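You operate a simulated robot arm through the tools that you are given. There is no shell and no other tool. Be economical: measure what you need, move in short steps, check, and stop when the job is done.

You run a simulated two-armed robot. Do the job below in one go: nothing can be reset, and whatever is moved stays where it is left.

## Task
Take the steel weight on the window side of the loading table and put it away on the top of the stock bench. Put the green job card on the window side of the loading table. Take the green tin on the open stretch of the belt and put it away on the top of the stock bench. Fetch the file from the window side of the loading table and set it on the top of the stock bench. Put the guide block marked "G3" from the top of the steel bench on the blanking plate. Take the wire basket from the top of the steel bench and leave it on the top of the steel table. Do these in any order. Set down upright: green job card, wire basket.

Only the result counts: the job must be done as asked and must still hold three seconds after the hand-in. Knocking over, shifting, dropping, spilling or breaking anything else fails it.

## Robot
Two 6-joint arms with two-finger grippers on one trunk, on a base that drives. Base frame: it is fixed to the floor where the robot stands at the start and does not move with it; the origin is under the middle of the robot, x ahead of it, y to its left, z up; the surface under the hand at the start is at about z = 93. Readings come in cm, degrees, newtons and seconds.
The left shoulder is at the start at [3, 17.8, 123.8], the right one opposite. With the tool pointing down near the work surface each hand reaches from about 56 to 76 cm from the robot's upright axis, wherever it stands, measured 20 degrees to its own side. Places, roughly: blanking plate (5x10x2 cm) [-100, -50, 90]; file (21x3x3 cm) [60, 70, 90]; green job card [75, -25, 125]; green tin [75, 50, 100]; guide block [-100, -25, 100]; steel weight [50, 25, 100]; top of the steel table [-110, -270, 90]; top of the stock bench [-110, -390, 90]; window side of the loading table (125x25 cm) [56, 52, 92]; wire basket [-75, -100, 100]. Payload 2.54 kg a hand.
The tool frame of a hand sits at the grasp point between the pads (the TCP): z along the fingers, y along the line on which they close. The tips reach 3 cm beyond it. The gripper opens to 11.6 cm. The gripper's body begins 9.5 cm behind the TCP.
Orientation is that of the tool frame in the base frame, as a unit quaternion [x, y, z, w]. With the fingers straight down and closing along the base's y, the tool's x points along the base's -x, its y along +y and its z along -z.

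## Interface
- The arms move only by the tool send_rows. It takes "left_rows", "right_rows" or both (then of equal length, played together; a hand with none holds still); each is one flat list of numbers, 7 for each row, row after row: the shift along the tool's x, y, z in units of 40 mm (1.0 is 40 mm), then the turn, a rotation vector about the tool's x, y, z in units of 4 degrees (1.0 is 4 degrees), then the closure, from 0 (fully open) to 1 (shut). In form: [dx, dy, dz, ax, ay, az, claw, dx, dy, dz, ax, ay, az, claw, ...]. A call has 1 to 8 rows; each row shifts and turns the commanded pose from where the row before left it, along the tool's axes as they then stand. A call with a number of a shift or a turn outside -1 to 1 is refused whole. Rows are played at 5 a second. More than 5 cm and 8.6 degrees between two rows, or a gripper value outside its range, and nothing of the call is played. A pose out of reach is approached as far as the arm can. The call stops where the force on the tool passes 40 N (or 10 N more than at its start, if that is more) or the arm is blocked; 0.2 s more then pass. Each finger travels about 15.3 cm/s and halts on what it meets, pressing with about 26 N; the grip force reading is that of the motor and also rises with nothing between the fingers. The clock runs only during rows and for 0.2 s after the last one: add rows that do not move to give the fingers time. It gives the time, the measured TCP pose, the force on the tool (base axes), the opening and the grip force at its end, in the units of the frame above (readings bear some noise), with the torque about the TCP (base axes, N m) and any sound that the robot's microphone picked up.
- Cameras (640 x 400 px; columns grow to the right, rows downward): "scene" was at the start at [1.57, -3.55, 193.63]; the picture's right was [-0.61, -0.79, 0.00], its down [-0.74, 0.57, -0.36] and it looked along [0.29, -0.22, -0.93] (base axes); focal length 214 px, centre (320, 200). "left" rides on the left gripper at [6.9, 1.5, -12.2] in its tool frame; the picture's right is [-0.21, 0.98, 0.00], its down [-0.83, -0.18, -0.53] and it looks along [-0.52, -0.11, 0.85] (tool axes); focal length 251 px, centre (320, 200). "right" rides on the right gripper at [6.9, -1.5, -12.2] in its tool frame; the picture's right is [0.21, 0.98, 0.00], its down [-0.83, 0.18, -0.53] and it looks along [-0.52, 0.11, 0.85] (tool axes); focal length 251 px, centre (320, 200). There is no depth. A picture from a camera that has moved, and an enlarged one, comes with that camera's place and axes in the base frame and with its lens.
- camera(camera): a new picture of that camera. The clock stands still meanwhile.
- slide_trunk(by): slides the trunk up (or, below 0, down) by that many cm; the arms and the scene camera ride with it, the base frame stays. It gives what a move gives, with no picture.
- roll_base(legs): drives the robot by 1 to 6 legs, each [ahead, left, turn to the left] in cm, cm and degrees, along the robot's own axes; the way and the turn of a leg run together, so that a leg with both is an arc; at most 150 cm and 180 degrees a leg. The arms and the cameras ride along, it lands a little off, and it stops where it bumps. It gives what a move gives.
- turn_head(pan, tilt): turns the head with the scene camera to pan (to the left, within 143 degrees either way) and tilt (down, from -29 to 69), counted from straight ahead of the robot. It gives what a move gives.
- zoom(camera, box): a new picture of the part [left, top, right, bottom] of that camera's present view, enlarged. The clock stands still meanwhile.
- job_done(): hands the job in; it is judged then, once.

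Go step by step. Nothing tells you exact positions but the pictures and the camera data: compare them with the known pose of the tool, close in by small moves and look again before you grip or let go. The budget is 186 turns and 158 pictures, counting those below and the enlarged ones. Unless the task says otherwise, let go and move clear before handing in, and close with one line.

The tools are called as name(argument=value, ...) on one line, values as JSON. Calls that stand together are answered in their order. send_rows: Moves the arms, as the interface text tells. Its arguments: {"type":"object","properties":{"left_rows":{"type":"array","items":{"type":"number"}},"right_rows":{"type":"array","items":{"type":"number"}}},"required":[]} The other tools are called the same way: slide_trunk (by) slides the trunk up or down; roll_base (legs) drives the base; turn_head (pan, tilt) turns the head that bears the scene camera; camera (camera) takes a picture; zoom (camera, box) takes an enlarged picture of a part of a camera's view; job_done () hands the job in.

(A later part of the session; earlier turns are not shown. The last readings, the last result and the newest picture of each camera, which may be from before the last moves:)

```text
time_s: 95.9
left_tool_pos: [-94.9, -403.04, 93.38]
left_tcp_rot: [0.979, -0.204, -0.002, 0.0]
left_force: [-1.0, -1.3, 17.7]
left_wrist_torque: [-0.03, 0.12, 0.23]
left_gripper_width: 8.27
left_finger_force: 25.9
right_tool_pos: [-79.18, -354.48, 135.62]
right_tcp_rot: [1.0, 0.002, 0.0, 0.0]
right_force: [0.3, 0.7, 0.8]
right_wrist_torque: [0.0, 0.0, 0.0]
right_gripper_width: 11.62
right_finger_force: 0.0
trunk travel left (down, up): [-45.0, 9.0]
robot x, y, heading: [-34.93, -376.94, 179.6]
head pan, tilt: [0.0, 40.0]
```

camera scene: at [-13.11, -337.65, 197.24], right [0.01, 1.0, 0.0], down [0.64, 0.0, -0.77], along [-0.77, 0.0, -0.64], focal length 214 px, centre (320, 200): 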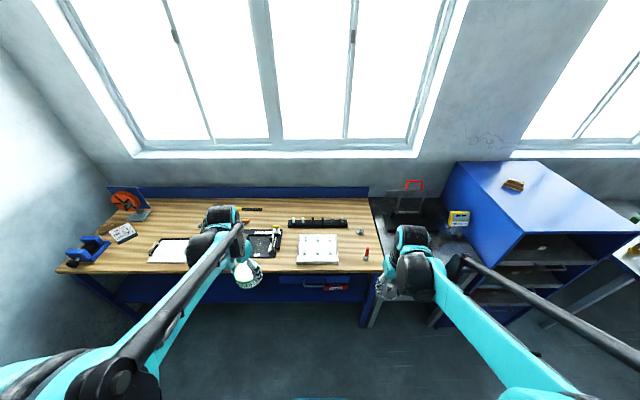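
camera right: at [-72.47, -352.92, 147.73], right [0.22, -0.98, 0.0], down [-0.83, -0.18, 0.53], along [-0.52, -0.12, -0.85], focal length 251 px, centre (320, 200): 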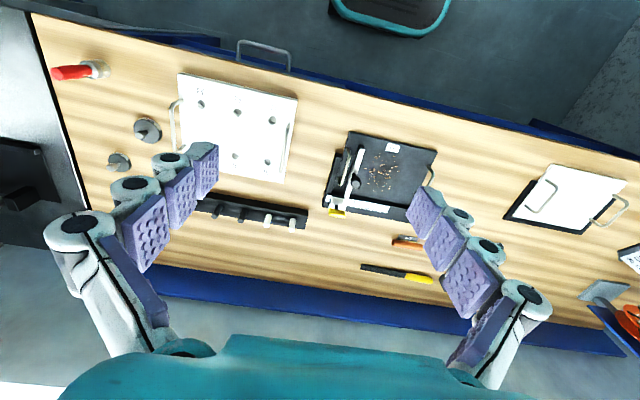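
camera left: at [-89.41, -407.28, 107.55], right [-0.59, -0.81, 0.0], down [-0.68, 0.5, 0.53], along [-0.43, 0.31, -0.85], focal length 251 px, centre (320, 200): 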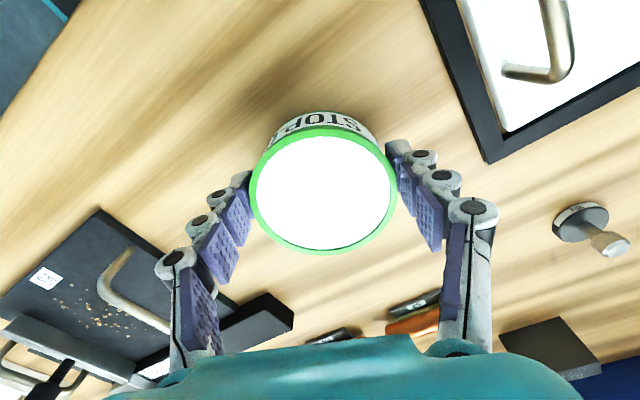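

The tin rests on the bench. I open and rise.

send_rows(left_rows=[0, 0, -0.05, 0, 0, 0, 0.15, 0, 0, 0, 0, 0, 0, 0, 0, 0, -0.5, 0, 0, 0, 0, 0, 0, -1, 0, 0, 0, 0, 0, 0, -1, 0, 0, 0, 0, 0, 0, -1, 0, 0, 0, 0, 0, 0, -1, 0, 0, 0, 0, 0, 0, -1, 0, 0, 0, 0])

camera(camera="left")

```text
time_s: 97.7
left_tool_pos: [-94.96, -402.92, 115.7]
left_tcp_rot: [0.979, -0.204, -0.001, 0.0]
left_force: [0.7, -0.2, -0.2]
left_wrist_torque: [0.0, 0.01, 0.0]
left_gripper_width: 11.58
left_finger_force: 0.1
right_tool_pos: [-79.3, -354.43, 135.51]
right_tcp_rot: [1.0, 0.003, 0.0, 0.0]
right_force: [0.2, 0.0, 0.0]
right_wrist_torque: [-0.01, 0.01, 0.0]
right_gripper_width: 11.61
right_finger_force: 0.1
trunk travel left (down, up): [-45.0, 9.0]
robot x, y, heading: [-34.8, -376.75, 179.9]
head pan, tilt: [0.0, 40.0]
```

```text
97 pictures are left
camera left: at [-89.32, -407.17, 127.91], right [-0.59, -0.81, 0.0], down [-0.68, 0.5, 0.53], along [-0.43, 0.31, -0.85], focal length 251 px, centre (320, 200)
```

left: 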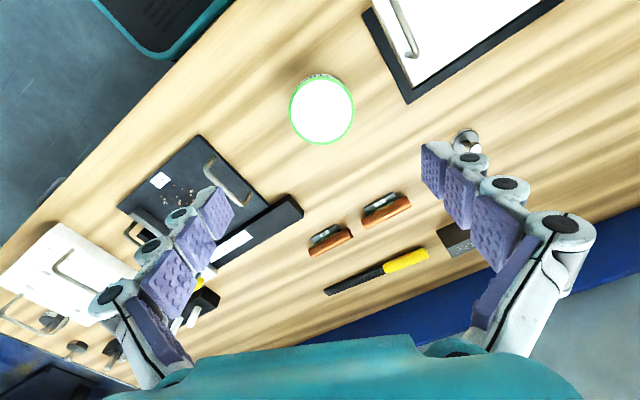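

Tin done. I pull the left hand in, back away, turn and drive back to the loading table for the file.

send_rows(left_rows=[0, 0, -1, 0, 0, 0, 0, 0.76, -0.33, -0.8, 0, 0, 0, 0, 0.76, -0.33, -0.8, 0, 0, 0, 0, 0.76, -0.33, -0.8, 0, 0, 0, 0, 0.76, -0.33, -0.8, 0, 0, 0, 0, 0.76, -0.33, -0.5, 0, 0, 0, 0, 0.76, -0.33, 0, 0, 0, 0, 0])

roll_base(legs=[[-27, 0, 0], [0, 0, -90], [150, 0, 0], [150, 0, 0], [125, 0, 0], [0, 0, -90]])

camera(camera="left")

camera(camera="scene")

```text
time_s: 99.3
left_tool_pos: [-74.82, -403.07, 134.51]
left_tcp_rot: [0.979, -0.204, 0.0, 0.0]
left_force: [-0.3, 0.1, -0.3]
left_wrist_torque: [-0.02, 0.06, -0.03]
left_gripper_width: 11.61
left_finger_force: 0.2
right_tool_pos: [-79.19, -354.43, 135.65]
right_tcp_rot: [1.0, 0.001, -0.001, 0.0]
right_force: [0.4, 0.4, 0.1]
right_wrist_torque: [-0.01, 0.04, 0.02]
right_gripper_width: 11.61
right_finger_force: 0.0
trunk travel left (down, up): [-45.0, 9.0]
robot x, y, heading: [-34.88, -376.73, 180.1]
head pan, tilt: [0.0, 40.0]
```

```text
time_s: 128.8
left_tool_pos: [34.53, 75.08, 134.47]
left_tcp_rot: [0.198, 0.98, 0.0, 0.0]
left_force: [0.7, -0.3, 0.3]
left_wrist_torque: [0.0, 0.01, 0.02]
left_gripper_width: 11.6
left_finger_force: 0.1
right_tool_pos: [39.38, 26.55, 135.59]
right_tcp_rot: [-0.007, 1.0, 0.0, 0.0]
right_force: [-0.4, -0.2, 0.2]
right_wrist_torque: [-0.01, 0.01, -0.02]
right_gripper_width: 11.61
right_finger_force: 0.0
trunk travel left (down, up): [-45.0, 9.0]
robot x, y, heading: [-5.37, 47.97, 0.6]
head pan, tilt: [0.0, 40.0]
```

```text
96 pictures are left
camera left: at [28.68, 79.17, 146.66], right [0.58, 0.82, 0.0], down [0.69, -0.49, 0.53], along [0.44, -0.31, -0.85], focal length 251 px, centre (320, 200)
```

left: 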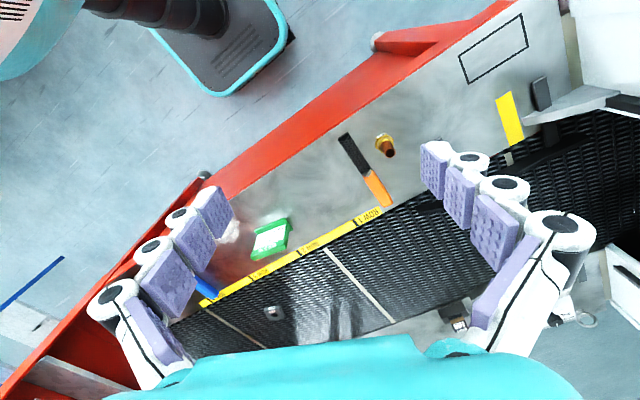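

```text
95 pictures are left
camera scene: at [0.08, 47.96, 197.24], right [0.01, -1.0, 0.0], down [-0.64, 0.0, -0.77], along [0.77, 0.0, -0.64], focal length 214 px, centre (320, 200)
```

scene: 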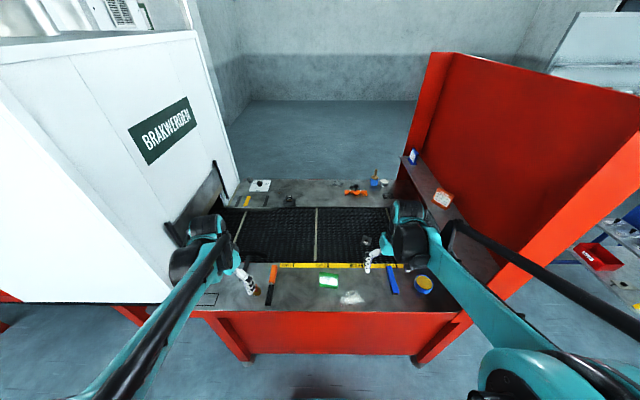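

The file lies along x at y≈72.7, x 45.6–66.2, with a brass fitting near (52,80). I square the left hand and move over its middle (58,72.8).

send_rows(left_rows=[0, 0, 0, 0, 0, -1, 0, 0, 0, 0, 0, 0, -1, 0, 0, 0, 0, 0, 0, -1, 0, 0, 0, 0, 0, 0, -1, 0, 0, 0, 0, 0, 0, -1, 0])

send_rows(left_rows=[-0.98, -0.05, 0.6, 0, 0, 0, 0.2, -0.98, -0.05, 0.6, 0, 0, 0, 0.3, -0.98, -0.05, 0.6, 0, 0, 0, 0.4, -0.98, -0.05, 0.6, 0, 0, 0, 0.45, -0.98, -0.05, 0.6, 0, 0, 0, 0.45, -0.98, -0.05, 0.6, 0, 0, 0, 0.45])

camera(camera="left")

```text
time_s: 130.1
left_tool_pos: [34.65, 75.07, 134.45]
left_tcp_rot: [0.024, 1.0, 0.0, 0.0]
left_force: [-0.5, 0.1, -0.2]
left_wrist_torque: [0.03, -0.04, -0.02]
left_gripper_width: 11.59
left_finger_force: 0.0
right_tool_pos: [39.34, 26.5, 135.56]
right_tcp_rot: [-0.008, 1.0, 0.0, -0.001]
right_force: [-0.7, 0.4, -0.1]
right_wrist_torque: [-0.02, 0.06, -0.03]
right_gripper_width: 11.64
right_finger_force: 0.0
trunk travel left (down, up): [-45.0, 9.0]
robot x, y, heading: [-5.55, 47.9, 0.5]
head pan, tilt: [0.0, 40.0]
```

```text
time_s: 131.4
left_tool_pos: [58.39, 72.62, 119.87]
left_tcp_rot: [0.025, 1.0, 0.0, -0.001]
left_force: [0.3, 0.1, -0.6]
left_wrist_torque: [0.01, 0.08, 0.01]
left_gripper_width: 6.38
left_finger_force: 0.0
right_tool_pos: [39.57, 26.64, 135.35]
right_tcp_rot: [-0.007, 1.0, 0.0, -0.002]
right_force: [-0.6, -0.8, 0.3]
right_wrist_torque: [0.02, 0.03, -0.04]
right_gripper_width: 11.63
right_finger_force: 0.1
trunk travel left (down, up): [-45.0, 9.0]
robot x, y, heading: [-5.85, 48.02, 0.5]
head pan, tilt: [0.0, 40.0]
```

```text
94 pictures are left
camera left: at [51.36, 74.58, 132.09], right [0.26, 0.96, 0.0], down [0.82, -0.22, 0.53], along [0.51, -0.14, -0.85], focal length 251 px, centre (320, 200)
```

left: 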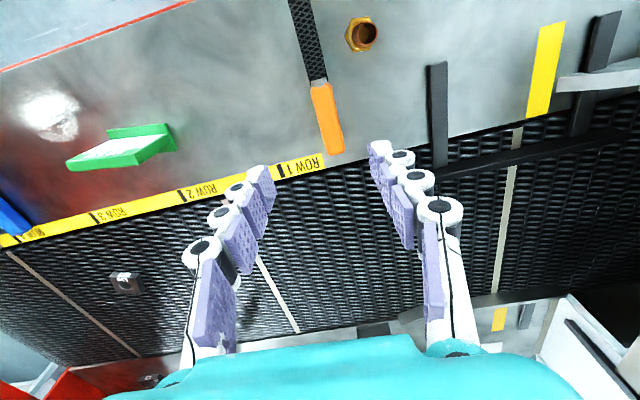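

The handle spans x 55.5–66 at y≈73. I lower around it near the joint.

send_rows(left_rows=[0.3, 0.1, 0.9, 0, 0, 0, 0.45, 0, 0, 1, 0, 0, 0, 0.45, 0, 0, 1, 0, 0, 0, 0.45, 0, 0, 1, 0, 0, 0, 0.45, 0, 0, 1, 0, 0, 0, 0.45, 0, 0, 0.7, 0, 0, 0, 0.45])

camera(camera="left")

```text
time_s: 132.8
left_tool_pos: [56.89, 73.12, 97.67]
left_tcp_rot: [0.026, 1.0, 0.0, 0.0]
left_force: [0.3, -0.3, 0.3]
left_wrist_torque: [0.01, 0.04, -0.02]
left_gripper_width: 6.39
left_finger_force: 0.0
right_tool_pos: [39.34, 26.45, 135.58]
right_tcp_rot: [-0.008, 1.0, 0.0, 0.001]
right_force: [0.0, 1.0, 0.0]
right_wrist_torque: [-0.01, 0.03, 0.02]
right_gripper_width: 11.62
right_finger_force: 0.0
trunk travel left (down, up): [-45.0, 9.0]
robot x, y, heading: [-5.51, 48.35, 0.4]
head pan, tilt: [0.0, 40.0]
```

```text
93 pictures are left
camera left: at [49.95, 75.02, 109.86], right [0.26, 0.96, 0.0], down [0.82, -0.22, 0.53], along [0.51, -0.14, -0.85], focal length 251 px, centre (320, 200)
```

left: 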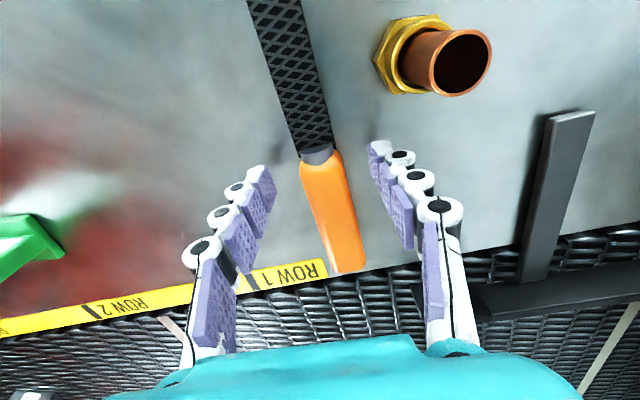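

The grip spot is at the handle's start. I lower 1.1 cm, close and lift.

send_rows(left_rows=[-0.1, 0, 0.28, 0, 0, 0, 0.45, 0, 0, 0, 0, 0, 0, 0.6, 0, 0, 0, 0, 0, 0, 1, 0, 0, 0, 0, 0, 0, 1, 0, 0, 0, 0, 0, 0, 1])

send_rows(left_rows=[0, 0, -0.3, 0, 0, 0, 1, 0, 0, -0.9, 0, 0, 0, 1, 0, 0, -0.9, 0, 0, 0, 1, 0, 0, -1, 0, 0, 0, 1, 0, 0, -1, 0, 0, 0, 1])

camera(camera="left")

```text
time_s: 134.1
left_tool_pos: [57.39, 73.18, 96.58]
left_tcp_rot: [0.025, 1.0, 0.0, 0.0]
left_force: [0.1, 0.1, -0.1]
left_wrist_torque: [0.01, 0.03, 0.01]
left_gripper_width: 2.92
left_finger_force: 26.2
right_tool_pos: [39.29, 26.47, 135.55]
right_tcp_rot: [-0.008, 1.0, 0.0, 0.0]
right_force: [-0.1, -0.5, 0.3]
right_wrist_torque: [-0.01, 0.02, 0.05]
right_gripper_width: 11.6
right_finger_force: 0.1
trunk travel left (down, up): [-45.0, 9.0]
robot x, y, heading: [-5.86, 48.01, 0.4]
head pan, tilt: [0.0, 40.0]
```

```text
time_s: 135.2
left_tool_pos: [57.25, 73.21, 113.1]
left_tcp_rot: [0.026, 1.0, 0.0, 0.0]
left_force: [-0.5, -0.7, -2.0]
left_wrist_torque: [0.01, -0.02, -0.02]
left_gripper_width: 2.93
left_finger_force: 26.2
right_tool_pos: [39.24, 26.41, 135.54]
right_tcp_rot: [-0.008, 1.0, -0.001, 0.001]
right_force: [0.6, 0.3, -0.9]
right_wrist_torque: [0.0, -0.03, 0.0]
right_gripper_width: 11.6
right_finger_force: 0.2
trunk travel left (down, up): [-45.0, 9.0]
robot x, y, heading: [-6.01, 47.96, 0.3]
head pan, tilt: [0.0, 40.0]
```

```text
92 pictures are left
camera left: at [50.15, 74.96, 125.24], right [0.26, 0.96, 0.0], down [0.82, -0.22, 0.53], along [0.52, -0.14, -0.85], focal length 251 px, centre (320, 200)
```

left: 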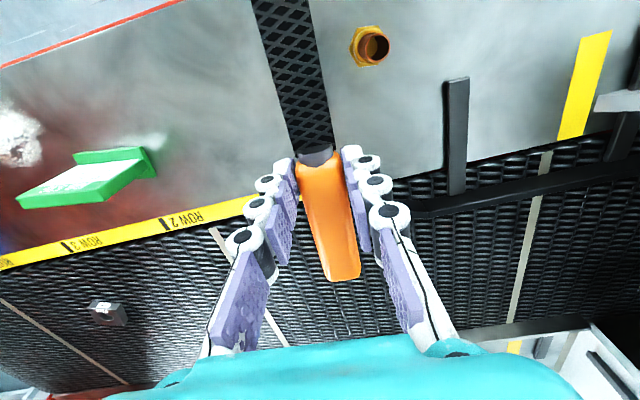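

The file is held level. I raise and draw it in, then turn around to the steel bench.

send_rows(left_rows=[0, 0, -1, 0, 0, 0, 1, 0.9, 0, -0.8, 0, 0, 0, 1, 0.9, 0, -0.8, 0, 0, 0, 1, 0.9, 0, -0.8, 0, 0, 0, 1, 0.9, 0, -0.8, 0, 0, 0, 1, 0.9, 0, -0.8, 0, 0, 0, 1, 0.5, 0, -0.5, 0, 0, 0, 1])

roll_base(legs=[[-5, 0, 0], [0, 0, -90], [85, 0, 0], [0, 0, -90]])

camera(camera="scene")

zoom(camera="scene", box=[160, 150, 480, 350])

```text
time_s: 136.8
left_tool_pos: [37.14, 74.16, 135.05]
left_tcp_rot: [0.026, 1.0, 0.0, 0.0]
left_force: [0.1, -0.9, -1.5]
left_wrist_torque: [0.0, -0.01, -0.01]
left_gripper_width: 2.94
left_finger_force: 26.6
right_tool_pos: [39.19, 26.43, 135.52]
right_tcp_rot: [-0.008, 1.0, 0.0, 0.0]
right_force: [0.3, 0.0, 0.1]
right_wrist_torque: [0.01, -0.03, 0.02]
right_gripper_width: 11.58
right_finger_force: 0.0
trunk travel left (down, up): [-45.0, 9.0]
robot x, y, heading: [-5.9, 48.23, 0.4]
head pan, tilt: [0.0, 40.0]
```

```text
time_s: 149.5
left_tool_pos: [-52.81, -62.07, 134.89]
left_tcp_rot: [1.0, -0.025, 0.0, 0.0]
left_force: [0.6, 0.1, -1.6]
left_wrist_torque: [0.02, -0.01, -0.02]
left_gripper_width: 2.93
left_finger_force: 26.0
right_tool_pos: [-54.8, -14.43, 135.51]
right_tcp_rot: [1.0, 0.008, 0.0, -0.001]
right_force: [-0.4, -0.4, 0.0]
right_wrist_torque: [-0.02, 0.01, 0.06]
right_gripper_width: 11.62
right_finger_force: 0.1
trunk travel left (down, up): [-45.0, 9.0]
robot x, y, heading: [-9.72, -35.86, -179.6]
head pan, tilt: [0.0, 40.0]
```

```text
91 pictures are left
camera scene: at [-15.33, -36.28, 197.24], right [-0.01, 1.0, 0.0], down [0.64, 0.0, -0.77], along [-0.77, 0.0, -0.64], focal length 214 px, centre (320, 200)
```

scene: 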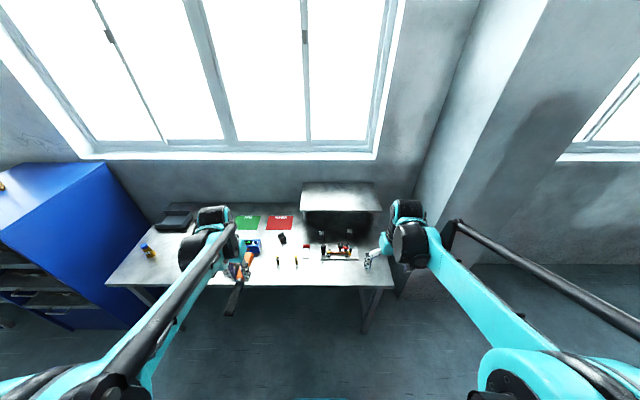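

```text
2.00 times, centred on (320, 250) of scene
camera zoom: at [-15.33, -36.28, 197.24], right [-0.01, 1.0, 0.0], down [0.64, 0.0, -0.77], along [-0.77, 0.0, -0.64], focal length 429 px, centre (320, 100)
```

zoom: 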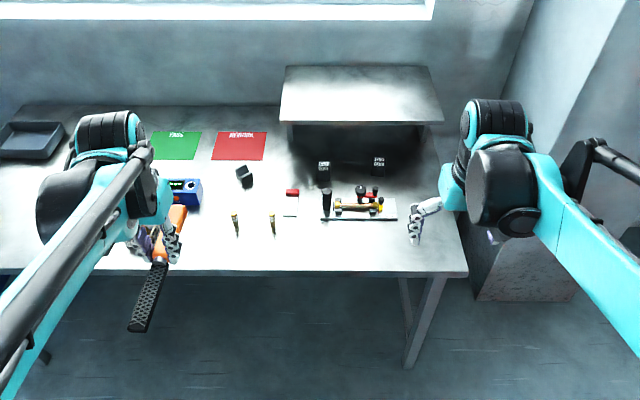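

I zoom on the middle of the steel bench to find the guide blocks and the blanking plate.

zoom(camera="scene", box=[264, 215, 376, 285])

camera(camera="left")

camera(camera="right")

```text
5.71 times, centred on (320, 250) of scene
camera zoom: at [-15.33, -36.28, 197.24], right [-0.01, 1.0, 0.0], down [0.64, 0.0, -0.77], along [-0.77, 0.0, -0.64], focal length 1226 px, centre (320, -86)
```

zoom: 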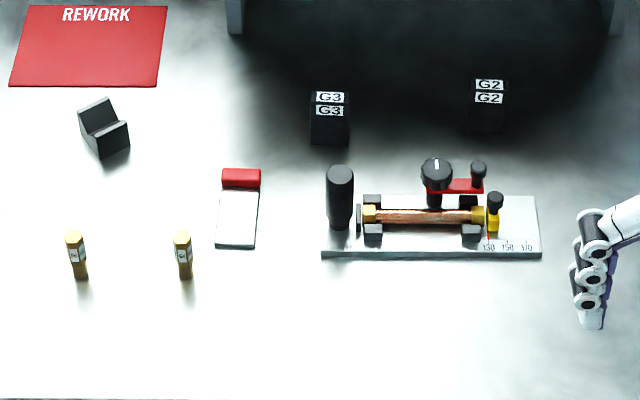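

```text
88 pictures are left
camera left: at [-46.01, -64.01, 147.12], right [-0.26, -0.96, 0.0], down [-0.82, 0.22, 0.53], along [-0.51, 0.14, -0.85], focal length 251 px, centre (320, 200)
```

left: 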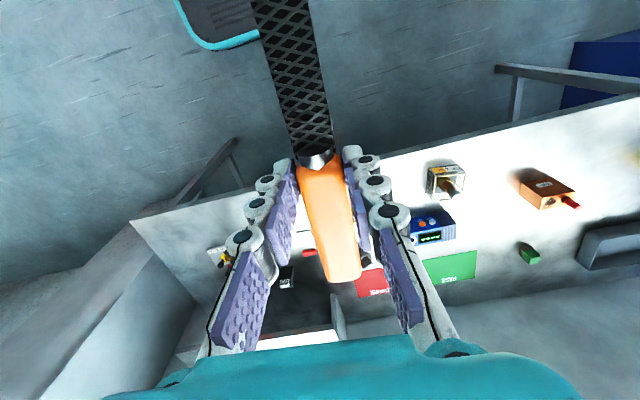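

```text
87 pictures are left
camera right: at [-47.94, -12.89, 147.73], right [0.23, -0.97, 0.0], down [-0.82, -0.19, 0.53], along [-0.52, -0.12, -0.85], focal length 251 px, centre (320, 200)
```

right: 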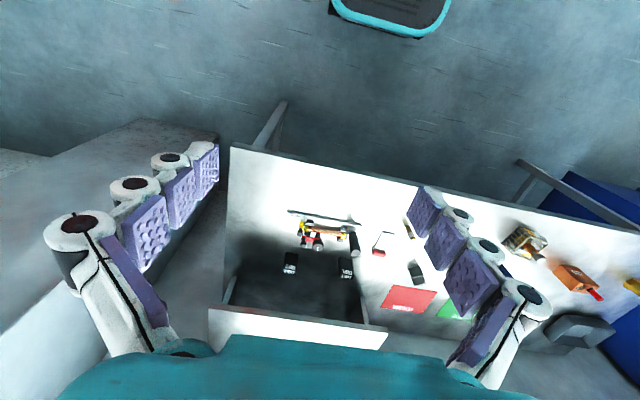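

G3 stands near (-104.6,-35.3) just in front of the raised shelf; the plate with the red end near (-94,-45) looks like the blanking plate. I drive closer for the right hand.

roll_base(legs=[[28, 20, 0]])

send_rows(right_rows=[-0.5, 0, -0.8, 0, 0, 0, 0])

camera(camera="right")

zoom(camera="right", box=[220, 100, 460, 250])

```text
time_s: 151.8
left_tool_pos: [-80.51, -82.4, 134.9]
left_tcp_rot: [1.0, -0.025, 0.0, 0.0]
left_force: [-0.1, -0.2, -1.6]
left_wrist_torque: [-0.02, 0.0, -0.01]
left_gripper_width: 2.94
left_finger_force: 25.8
right_tool_pos: [-82.64, -34.71, 135.58]
right_tcp_rot: [1.0, 0.009, 0.0, 0.001]
right_force: [-0.2, 0.0, -0.7]
right_wrist_torque: [-0.01, -0.03, -0.01]
right_gripper_width: 11.62
right_finger_force: 0.1
trunk travel left (down, up): [-45.0, 9.0]
robot x, y, heading: [-37.86, -56.61, -179.7]
head pan, tilt: [0.0, 40.0]
```

```text
time_s: 152.2
left_tool_pos: [-80.58, -82.32, 134.99]
left_tcp_rot: [1.0, -0.025, 0.001, 0.0]
left_force: [0.2, 0.2, -2.2]
left_wrist_torque: [-0.03, -0.05, -0.03]
left_gripper_width: 2.94
left_finger_force: 26.1
right_tool_pos: [-84.71, -34.47, 138.82]
right_tcp_rot: [1.0, 0.009, 0.0, 0.0]
right_force: [0.8, 0.3, 0.0]
right_wrist_torque: [-0.03, -0.03, 0.01]
right_gripper_width: 11.57
right_finger_force: 0.1
trunk travel left (down, up): [-45.0, 9.0]
robot x, y, heading: [-37.82, -56.2, -179.8]
head pan, tilt: [0.0, 40.0]
```

```text
86 pictures are left
camera right: at [-77.83, -32.96, 151.02], right [0.23, -0.97, 0.0], down [-0.82, -0.2, 0.53], along [-0.52, -0.12, -0.85], focal length 251 px, centre (320, 200)
```

right: 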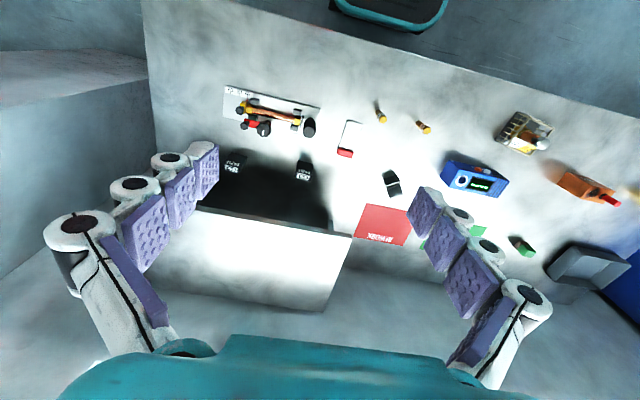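

```text
2.67 times, centred on (340, 175) of right
camera zoom: at [-77.83, -32.96, 151.02], right [0.23, -0.97, 0.0], down [-0.82, -0.2, 0.53], along [-0.52, -0.12, -0.85], focal length 670 px, centre (267, 267)
```

zoom: 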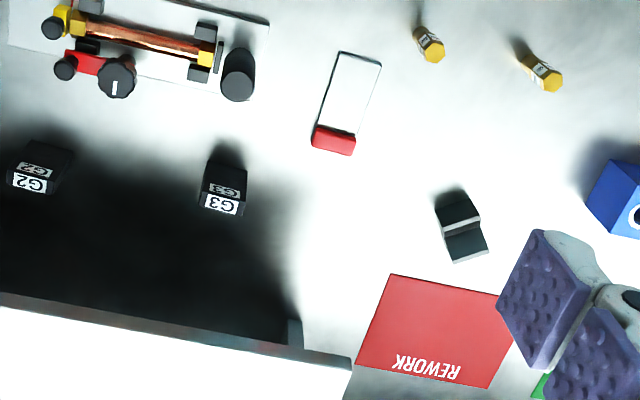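

G3's centre is about (-105.5,-35.1), block ~3.7 wide, ~6 high; the plate spans x -91…-101, y≈-44.4 with its red end at the back. I move the right hand above G3.

send_rows(right_rows=[-0.74, 0.02, 0.7, 0, 0, 0, 0.2, -0.74, 0.02, 0.7, 0, 0, 0, 0.3, -0.74, 0.02, 0.7, 0, 0, 0, 0.4, -0.74, 0.02, 0.7, 0, 0, 0, 0.4, -0.74, 0.02, 0.7, 0, 0, 0, 0.4, -0.74, 0.02, 0.7, 0, 0, 0, 0.4, -0.74, 0.02, 0.7, 0, 0, 0, 0.4])

camera(camera="right")

```text
time_s: 153.8
left_tool_pos: [-80.86, -82.37, 134.82]
left_tcp_rot: [1.0, -0.025, 0.002, 0.0]
left_force: [-0.4, 0.7, -2.4]
left_wrist_torque: [-0.03, -0.04, -0.01]
left_gripper_width: 2.93
left_finger_force: 26.0
right_tool_pos: [-105.6, -35.57, 118.94]
right_tcp_rot: [1.0, 0.008, 0.002, 0.0]
right_force: [-0.6, -0.8, 0.0]
right_wrist_torque: [-0.01, -0.05, 0.0]
right_gripper_width: 6.94
right_finger_force: 0.1
trunk travel left (down, up): [-45.0, 9.0]
robot x, y, heading: [-37.94, -56.24, -179.6]
head pan, tilt: [0.0, 40.0]
```

```text
84 pictures are left
camera right: at [-98.74, -33.96, 131.16], right [0.23, -0.97, 0.0], down [-0.82, -0.2, 0.53], along [-0.52, -0.12, -0.85], focal length 251 px, centre (320, 200)
```

right: 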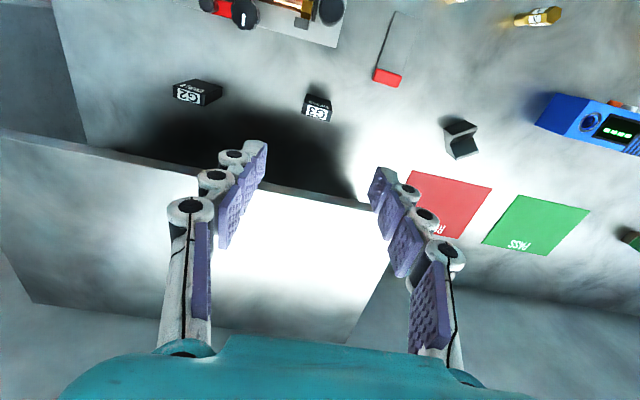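

zoom(camera="right", box=[270, 75, 366, 135])

```text
6.67 times, centred on (318, 105) of right
camera zoom: at [-98.74, -33.96, 131.16], right [0.23, -0.97, 0.0], down [-0.82, -0.2, 0.53], along [-0.52, -0.12, -0.85], focal length 1676 px, centre (333, 833)
```

zoom: 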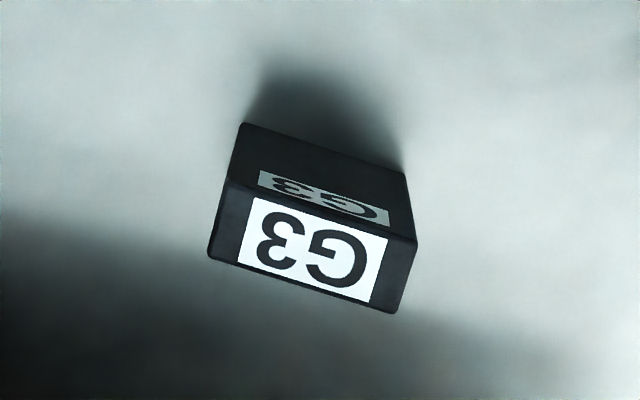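

The block is about 3.9 wide, 1.6 thick, 6 tall, centred at (-106.6,-35.2). I correct and lower.

send_rows(right_rows=[-0.25, -0.1, 0.9, 0, 0, 0, 0.4, 0, 0, 1, 0, 0, 0, 0.4, 0, 0, 1, 0, 0, 0, 0.4, 0, 0, 1, 0, 0, 0, 0.4, 0, 0, 1, 0, 0, 0, 0.4])

camera(camera="right")

```text
time_s: 155.0
left_tool_pos: [-80.61, -82.33, 134.97]
left_tcp_rot: [1.0, -0.025, 0.0, 0.0]
left_force: [0.3, 0.4, -1.6]
left_wrist_torque: [-0.02, -0.06, -0.01]
left_gripper_width: 2.92
left_finger_force: 25.8
right_tool_pos: [-106.38, -35.2, 99.46]
right_tcp_rot: [1.0, 0.009, 0.0, 0.0]
right_force: [0.2, 0.1, -0.7]
right_wrist_torque: [-0.01, 0.03, 0.01]
right_gripper_width: 6.95
right_finger_force: 0.1
trunk travel left (down, up): [-45.0, 9.0]
robot x, y, heading: [-37.83, -56.43, -179.5]
head pan, tilt: [0.0, 40.0]
```

```text
82 pictures are left
camera right: at [-99.49, -33.63, 111.65], right [0.23, -0.97, 0.0], down [-0.82, -0.2, 0.53], along [-0.52, -0.12, -0.85], focal length 251 px, centre (320, 200)
```

right: 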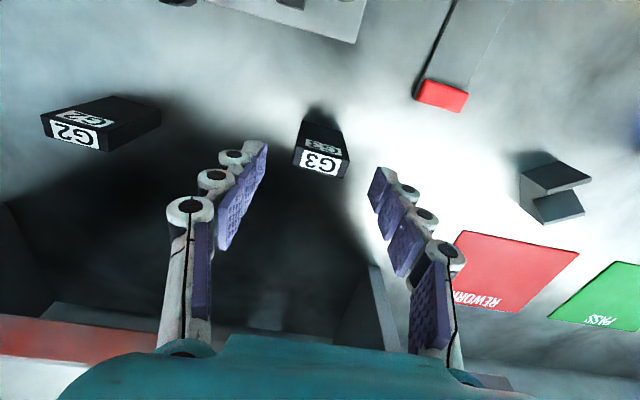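

Aligned. I lower 5 cm, close and lift.

send_rows(right_rows=[0, 0, 0.7, 0, 0, 0, 0.4, 0, 0, 0.5, 0, 0, 0, 0.4, 0, 0, 0, 0, 0, 0, 0.6, 0, 0, 0, 0, 0, 0, 1, 0, 0, 0, 0, 0, 0, 1, 0, 0, 0, 0, 0, 0, 1])

camera(camera="right")

```text
time_s: 156.4
left_tool_pos: [-80.52, -82.37, 134.75]
left_tcp_rot: [1.0, -0.025, 0.0, 0.0]
left_force: [0.3, -0.9, -2.5]
left_wrist_torque: [-0.04, -0.02, -0.02]
left_gripper_width: 2.91
left_finger_force: 26.0
right_tool_pos: [-106.43, -35.21, 94.75]
right_tcp_rot: [1.0, 0.009, 0.0, 0.0]
right_force: [0.4, 0.0, -0.1]
right_wrist_torque: [-0.03, -0.03, -0.03]
right_gripper_width: 4.33
right_finger_force: 25.7
trunk travel left (down, up): [-45.0, 9.0]
robot x, y, heading: [-37.93, -56.04, -179.6]
head pan, tilt: [0.0, 40.0]
```

```text
81 pictures are left
camera right: at [-99.51, -33.64, 106.96], right [0.23, -0.97, 0.0], down [-0.82, -0.2, 0.53], along [-0.52, -0.12, -0.85], focal length 251 px, centre (320, 200)
```

right: 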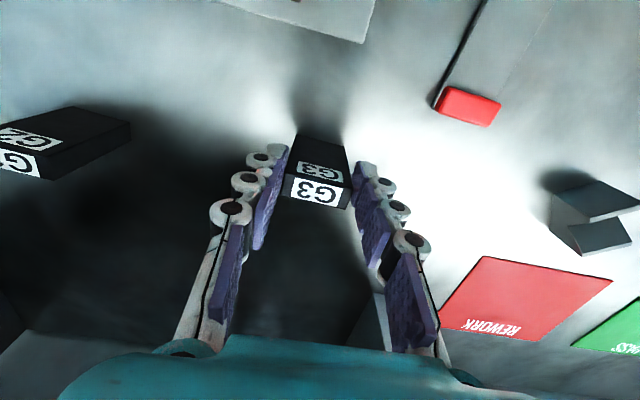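

G3 gripped. I lift it and carry it over the plate at about (-95,-44.4).

send_rows(right_rows=[0, 0, -0.5, 0, 0, 0, 1, 0, 0, -1, 0, 0, 0, 1, 0, 0, -1, 0, 0, 0, 1, 0, 0, -1, 0, 0, 0, 1, 0.71, 0.575, -0.3, 0, 0, 0, 1, 0.71, 0.575, 0, 0, 0, 0, 1, 0.71, 0.575, 0, 0, 0, 0, 1, 0.71, 0.575, 0, 0, 0, 0, 1])

camera(camera="right")

zoom(camera="right", box=[240, 40, 400, 140])

```text
time_s: 158.2
left_tool_pos: [-80.41, -82.49, 134.81]
left_tcp_rot: [1.0, -0.026, 0.0, 0.001]
left_force: [0.8, -0.5, -2.0]
left_wrist_torque: [0.0, 0.0, -0.04]
left_gripper_width: 2.93
left_finger_force: 26.1
right_tool_pos: [-94.65, -44.41, 110.04]
right_tcp_rot: [1.0, 0.008, -0.001, -0.001]
right_force: [-0.8, -0.4, -1.0]
right_wrist_torque: [0.03, 0.0, 0.01]
right_gripper_width: 4.35
right_finger_force: 26.4
trunk travel left (down, up): [-45.0, 9.0]
robot x, y, heading: [-37.62, -56.31, -179.7]
head pan, tilt: [0.0, 40.0]
```

```text
80 pictures are left
camera right: at [-87.82, -42.8, 122.26], right [0.23, -0.97, 0.0], down [-0.82, -0.2, 0.53], along [-0.52, -0.12, -0.85], focal length 251 px, centre (320, 200)
```

right: 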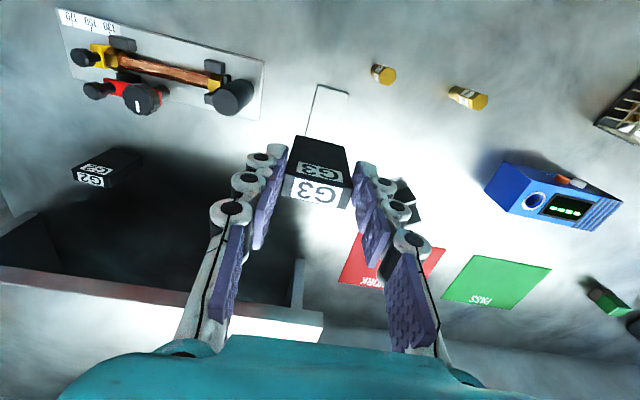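

```text
4.00 times, centred on (320, 90) of right
camera zoom: at [-87.82, -42.8, 122.26], right [0.23, -0.97, 0.0], down [-0.82, -0.2, 0.53], along [-0.52, -0.12, -0.85], focal length 1006 px, centre (320, 640)
```

zoom: 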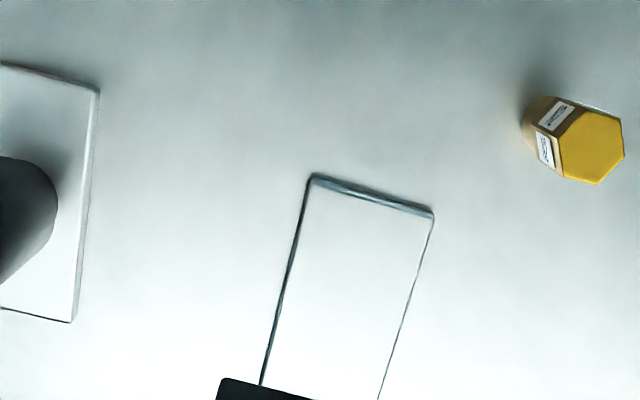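

The plate spans y -43.2…-47.0 here, so its centre line is y≈-45.1. I adjust and lower to about 2 cm above.

send_rows(right_rows=[-0.19, 0.17, 0.5, 0, 0, 0, 1, 0, 0, 0.8, 0, 0, 0, 1, 0, 0, 0.8, 0, 0, 0, 1, 0, 0, 0.8, 0, 0, 0, 1])

camera(camera="right")

camera(camera="scene")

```text
time_s: 159.2
left_tool_pos: [-80.68, -82.35, 135.04]
left_tcp_rot: [1.0, -0.025, 0.001, -0.001]
left_force: [-0.4, 0.3, -2.7]
left_wrist_torque: [-0.01, -0.08, 0.01]
left_gripper_width: 2.92
left_finger_force: 26.1
right_tool_pos: [-95.76, -45.0, 98.27]
right_tcp_rot: [1.0, 0.009, 0.0, 0.0]
right_force: [-0.5, 0.0, -1.1]
right_wrist_torque: [-0.01, -0.04, -0.02]
right_gripper_width: 4.29
right_finger_force: 26.0
trunk travel left (down, up): [-45.0, 9.0]
robot x, y, heading: [-37.58, -56.31, -179.5]
head pan, tilt: [0.0, 40.0]
```

```text
78 pictures are left
camera right: at [-88.9, -43.39, 110.46], right [0.23, -0.97, 0.0], down [-0.82, -0.2, 0.53], along [-0.52, -0.12, -0.85], focal length 251 px, centre (320, 200)
```

right: 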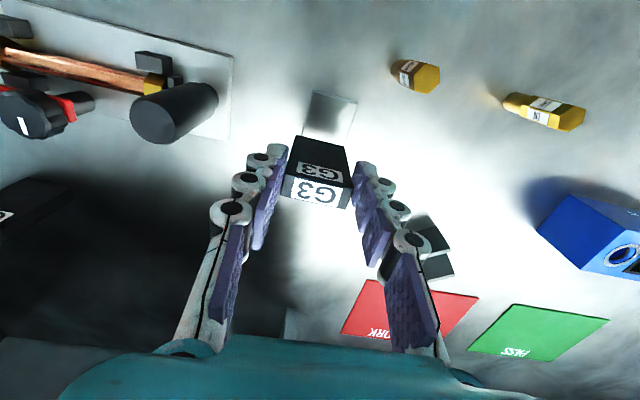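

```text
77 pictures are left
camera scene: at [-43.34, -56.45, 197.24], right [-0.01, 1.0, 0.0], down [0.64, 0.0, -0.77], along [-0.77, -0.01, -0.64], focal length 214 px, centre (320, 200)
```

scene: 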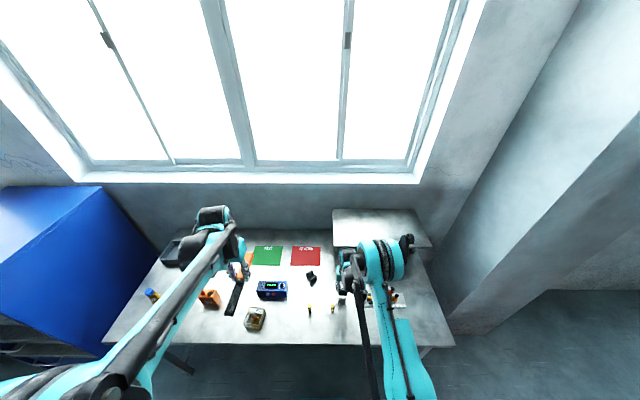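

The block is above the plate, nearly centred. I nudge 0.3 cm and lower to contact.

send_rows(right_rows=[0, 0.06, 0.3, 0, 0, 0, 1, 0, 0, 0.2, 0, 0, 0, 1])

send_rows(right_rows=[0, 0, 0.12, 0, 0, 0, 1])

```text
time_s: 159.8
left_tool_pos: [-80.6, -82.24, 134.97]
left_tcp_rot: [1.0, -0.026, 0.0, 0.0]
left_force: [0.5, -0.2, -2.4]
left_wrist_torque: [-0.02, -0.01, -0.01]
left_gripper_width: 2.93
left_finger_force: 26.2
right_tool_pos: [-95.69, -45.27, 96.34]
right_tcp_rot: [1.0, 0.008, 0.0, 0.001]
right_force: [0.6, -0.2, -1.4]
right_wrist_torque: [-0.04, -0.03, 0.0]
right_gripper_width: 4.31
right_finger_force: 25.6
trunk travel left (down, up): [-45.0, 9.0]
robot x, y, heading: [-37.92, -56.29, -179.6]
head pan, tilt: [0.0, 40.0]
```

```text
time_s: 160.2
left_tool_pos: [-80.62, -82.47, 134.82]
left_tcp_rot: [1.0, -0.026, 0.0, 0.001]
left_force: [-0.6, -0.3, -2.7]
left_wrist_torque: [-0.04, -0.05, -0.02]
left_gripper_width: 2.93
left_finger_force: 25.7
right_tool_pos: [-95.72, -45.2, 95.84]
right_tcp_rot: [1.0, 0.008, 0.0, 0.0]
right_force: [0.0, -0.1, -0.4]
right_wrist_torque: [0.05, 0.01, 0.0]
right_gripper_width: 4.3
right_finger_force: 25.9
trunk travel left (down, up): [-45.0, 9.0]
robot x, y, heading: [-37.75, -56.23, -179.7]
head pan, tilt: [0.0, 40.0]
```

send_rows(right_rows=[0, 0, 0.07, 0, 0, 0, 1, 0, 0, 0.05, 0, 0, 0, 1])

camera(camera="right")

```text
time_s: 160.8
left_tool_pos: [-80.64, -82.37, 135.12]
left_tcp_rot: [1.0, -0.025, 0.0, 0.0]
left_force: [0.5, 0.8, -1.8]
left_wrist_torque: [0.0, -0.03, -0.02]
left_gripper_width: 2.95
left_finger_force: 25.9
right_tool_pos: [-95.69, -45.13, 95.4]
right_tcp_rot: [1.0, 0.01, 0.0, 0.0]
right_force: [-0.8, 0.1, -0.8]
right_wrist_torque: [-0.01, -0.03, -0.01]
right_gripper_width: 4.34
right_finger_force: 26.2
trunk travel left (down, up): [-45.0, 9.0]
robot x, y, heading: [-37.72, -56.15, -179.4]
head pan, tilt: [0.0, 40.0]
```

```text
76 pictures are left
camera right: at [-88.82, -43.54, 107.55], right [0.23, -0.97, 0.0], down [-0.82, -0.2, 0.53], along [-0.52, -0.12, -0.85], focal length 251 px, centre (320, 200)
```

right: 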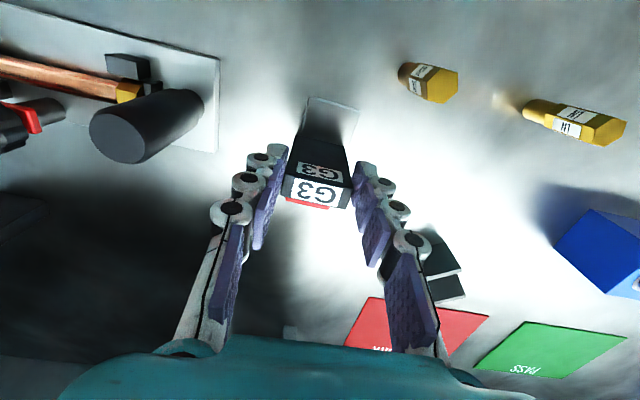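

send_rows(right_rows=[0, 0, 0.06, 0, 0, 0, 1, 0, 0, 0.06, 0, 0, 0, 1])

```text
time_s: 161.4
left_tool_pos: [-80.43, -82.38, 134.96]
left_tcp_rot: [1.0, -0.026, -0.001, 0.0]
left_force: [0.6, -0.6, -1.9]
left_wrist_torque: [0.01, -0.03, -0.03]
left_gripper_width: 2.93
left_finger_force: 26.1
right_tool_pos: [-95.53, -45.16, 94.96]
right_tcp_rot: [1.0, 0.009, 0.001, 0.001]
right_force: [-0.8, -0.4, 20.7]
right_wrist_torque: [-0.02, 0.11, -0.03]
right_gripper_width: 4.34
right_finger_force: 25.9
trunk travel left (down, up): [-45.0, 9.0]
robot x, y, heading: [-37.71, -55.82, -179.6]
head pan, tilt: [0.0, 40.0]
```

Contact on the plate. I release slightly, then rise.

send_rows(right_rows=[0, 0, -0.05, 0, 0, 0, 0.5, 0, 0, 0, 0, 0, 0, 0.4, 0, 0, -0.4, 0, 0, 0, 0.4, 0, 0, -1, 0, 0, 0, 0.4, 0, 0, -1, 0, 0, 0, 0.4, 0, 0, -1, 0, 0, 0, 0.4, 0, 0, -1, 0, 0, 0, 0.2])

camera(camera="right")

zoom(camera="right", box=[240, 40, 400, 140])

```text
time_s: 163.0
left_tool_pos: [-80.38, -82.31, 135.04]
left_tcp_rot: [1.0, -0.025, -0.001, 0.0]
left_force: [0.6, 0.5, -1.2]
left_wrist_torque: [0.02, 0.01, 0.0]
left_gripper_width: 2.94
left_finger_force: 25.6
right_tool_pos: [-95.46, -45.2, 112.92]
right_tcp_rot: [1.0, 0.009, 0.0, -0.001]
right_force: [0.2, -0.2, -0.3]
right_wrist_torque: [-0.01, 0.01, 0.02]
right_gripper_width: 9.3
right_finger_force: 0.0
trunk travel left (down, up): [-45.0, 9.0]
robot x, y, heading: [-37.92, -56.46, -179.6]
head pan, tilt: [0.0, 40.0]
```

```text
75 pictures are left
camera right: at [-88.64, -43.54, 125.08], right [0.23, -0.97, 0.0], down [-0.82, -0.2, 0.53], along [-0.52, -0.12, -0.85], focal length 251 px, centre (320, 200)
```

right: 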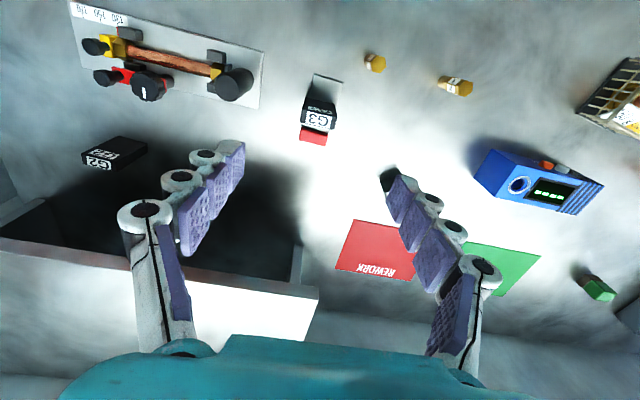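

```text
4.00 times, centred on (320, 90) of right
camera zoom: at [-88.64, -43.54, 125.08], right [0.23, -0.97, 0.0], down [-0.82, -0.2, 0.53], along [-0.52, -0.12, -0.85], focal length 1006 px, centre (320, 640)
```

zoom: 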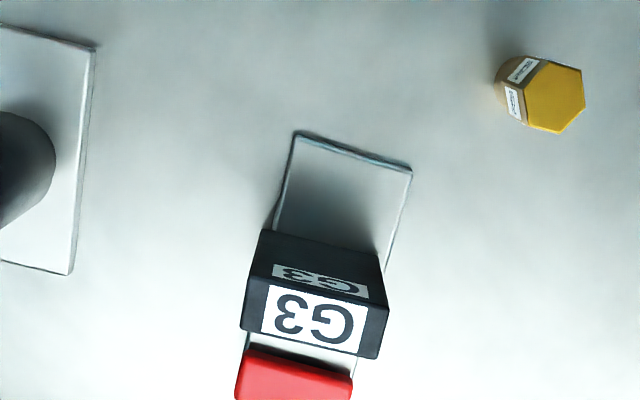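

G3 stands on the blanking plate. Next the wire basket near (-79,-85): I raise and draw in the right hand and move the robot left.

send_rows(right_rows=[0, 0, -1, 0, 0, 0, 0, 0.5, 0, -1, 0, 0, 0, 0, 0.7, 0, -1, 0, 0, 0, 0, 0.7, 0, -1, 0, 0, 0, 0, 0.7, 0, -1, 0, 0, 0, 0, 0.7, 0, -1, 0, 0, 0, 0, 0.7, 0, -1, 0, 0, 0, 0])

roll_base(legs=[[-22, 0, 0], [0, 50, 0]])

camera(camera="right")

zoom(camera="right", box=[220, 100, 460, 250])

```text
time_s: 164.6
left_tool_pos: [-80.25, -82.33, 134.89]
left_tcp_rot: [1.0, -0.024, -0.001, -0.001]
left_force: [1.1, 0.4, -2.5]
left_wrist_torque: [0.02, 0.05, 0.0]
left_gripper_width: 2.96
left_finger_force: 26.5
right_tool_pos: [-79.29, -45.0, 140.9]
right_tcp_rot: [1.0, 0.009, -0.001, -0.001]
right_force: [0.8, 0.5, 1.1]
right_wrist_torque: [0.01, 0.04, 0.02]
right_gripper_width: 11.59
right_finger_force: 0.1
trunk travel left (down, up): [-45.0, 9.0]
robot x, y, heading: [-37.71, -55.94, -179.8]
head pan, tilt: [0.0, 40.0]
```

```text
time_s: 168.8
left_tool_pos: [-58.08, -132.25, 134.94]
left_tcp_rot: [1.0, -0.023, 0.0, 0.0]
left_force: [-0.6, -0.4, -1.5]
left_wrist_torque: [0.0, -0.06, 0.0]
left_gripper_width: 2.93
left_finger_force: 25.8
right_tool_pos: [-57.21, -94.84, 140.82]
right_tcp_rot: [1.0, 0.011, 0.0, 0.0]
right_force: [0.7, -0.5, 0.5]
right_wrist_torque: [-0.02, 0.0, -0.01]
right_gripper_width: 11.6
right_finger_force: 0.1
trunk travel left (down, up): [-45.0, 9.0]
robot x, y, heading: [-15.71, -106.26, -179.4]
head pan, tilt: [0.0, 40.0]
```

```text
73 pictures are left
camera right: at [-50.5, -93.25, 152.89], right [0.24, -0.97, 0.0], down [-0.82, -0.2, 0.53], along [-0.52, -0.13, -0.85], focal length 251 px, centre (320, 200)
```

right: 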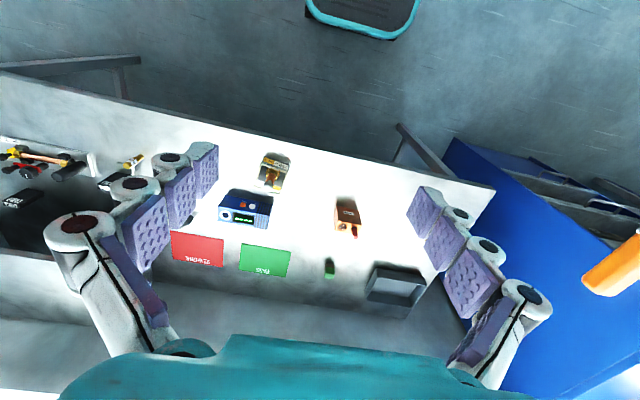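

```text
2.67 times, centred on (340, 175) of right
camera zoom: at [-50.5, -93.25, 152.89], right [0.24, -0.97, 0.0], down [-0.82, -0.2, 0.53], along [-0.52, -0.13, -0.85], focal length 670 px, centre (267, 267)
```

zoom: 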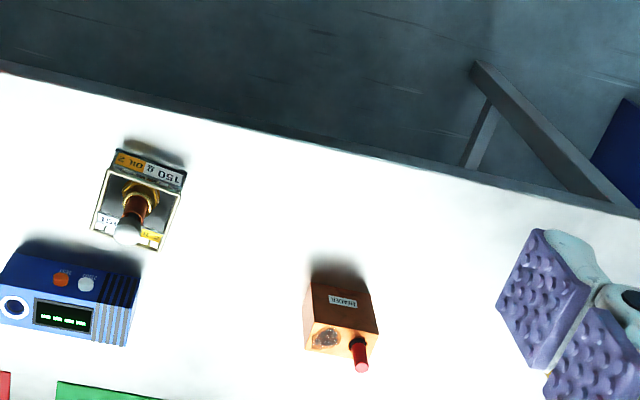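

The basket holds a brass fitting and sits near (-82,-88). I move the right hand above it for a closer look.

send_rows(right_rows=[-0.886, -0.243, 0.5, 0, 0, 0, 0, -0.886, -0.243, 0.5, 0, 0, 0, 0, -0.886, -0.243, 0.5, 0, 0, 0, 0, -0.886, -0.243, 0.5, 0, 0, 0, 0, -0.886, -0.243, 0.5, 0, 0, 0, 0, -0.886, -0.243, 0.5, 0, 0, 0, 0, -0.886, -0.243, 0.5, 0, 0, 0, 0])

camera(camera="right")

zoom(camera="right", box=[240, 50, 400, 150])

```text
time_s: 170.4
left_tool_pos: [-58.31, -132.31, 134.81]
left_tcp_rot: [1.0, -0.022, 0.0, 0.0]
left_force: [-0.7, 1.3, -1.0]
left_wrist_torque: [0.0, -0.1, -0.01]
left_gripper_width: 2.91
left_finger_force: 26.0
right_tool_pos: [-82.48, -88.64, 126.47]
right_tcp_rot: [1.0, 0.011, 0.0, 0.0]
right_force: [-0.1, 0.8, 0.4]
right_wrist_torque: [0.01, -0.05, 0.0]
right_gripper_width: 11.6
right_finger_force: 0.0
trunk travel left (down, up): [-45.0, 9.0]
robot x, y, heading: [-15.52, -106.2, -179.0]
head pan, tilt: [0.0, 40.0]
```

```text
71 pictures are left
camera right: at [-75.69, -86.96, 138.66], right [0.24, -0.97, 0.0], down [-0.82, -0.2, 0.53], along [-0.52, -0.13, -0.85], focal length 251 px, centre (320, 200)
```

right: 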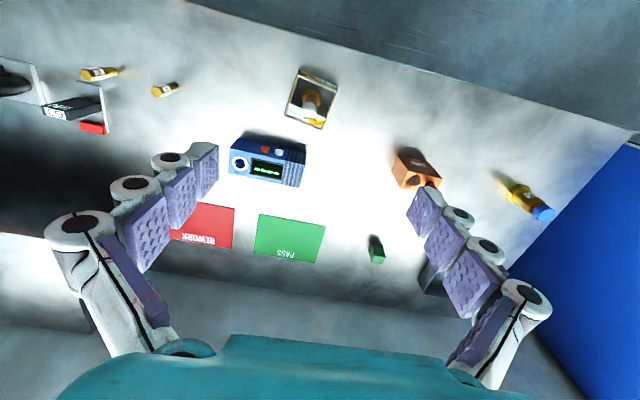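

```text
4.00 times, centred on (320, 100) of right
camera zoom: at [-75.69, -86.96, 138.66], right [0.24, -0.97, 0.0], down [-0.82, -0.2, 0.53], along [-0.52, -0.13, -0.85], focal length 1006 px, centre (320, 600)
```

zoom: 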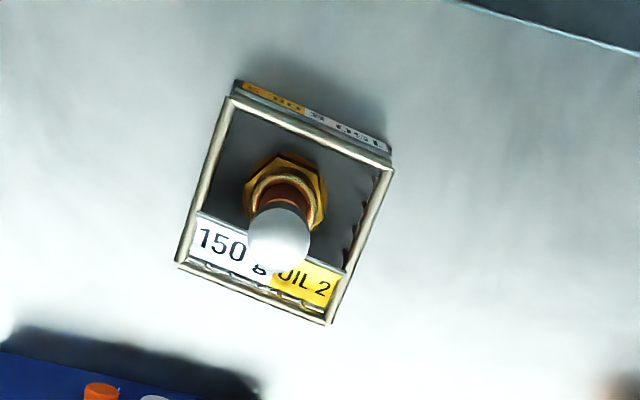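

The basket rim is a ~7 cm square centred at (-84.5,-87.7), turned about 8° from my hand, rim at z≈95.5, the fitting top at ≈102. I align and lower to 107.

send_rows(right_rows=[-0.25, -0.12, 0.5, 0, 0, 1, 0, -0.25, -0.12, 0.5, 0, 0, 1, 0, 0, 0, 1, 0, 0, 0, 0, 0, 0, 1, 0, 0, 0, 0, 0, 0, 1, 0, 0, 0, 0, 0, 0, 0.9, 0, 0, 0, 0])

camera(camera="right")

```text
time_s: 171.8
left_tool_pos: [-58.05, -132.32, 134.86]
left_tcp_rot: [1.0, -0.023, 0.0, 0.0]
left_force: [0.3, 0.5, -1.9]
left_wrist_torque: [0.04, -0.04, 0.01]
left_gripper_width: 2.91
left_finger_force: 25.8
right_tool_pos: [-84.25, -87.67, 107.03]
right_tcp_rot: [0.998, -0.059, 0.001, 0.0]
right_force: [-0.8, 0.1, -1.5]
right_wrist_torque: [-0.01, 0.0, 0.02]
right_gripper_width: 11.61
right_finger_force: 0.2
trunk travel left (down, up): [-45.0, 9.0]
robot x, y, heading: [-15.33, -105.9, -179.2]
head pan, tilt: [0.0, 40.0]
```

```text
69 pictures are left
camera right: at [-77.28, -87.01, 119.22], right [0.1, -1.0, 0.0], down [-0.84, -0.08, 0.53], along [-0.53, -0.05, -0.85], focal length 251 px, centre (320, 200)
```

right: 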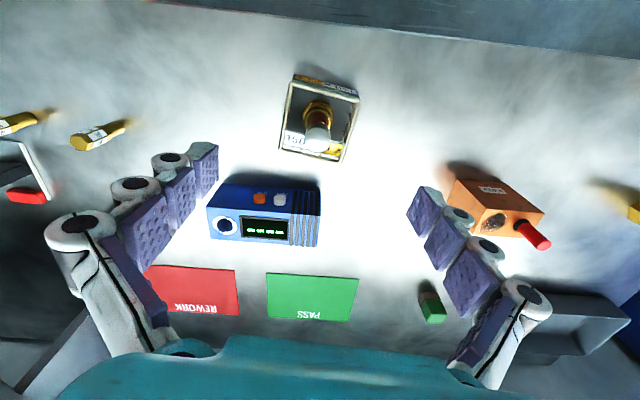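

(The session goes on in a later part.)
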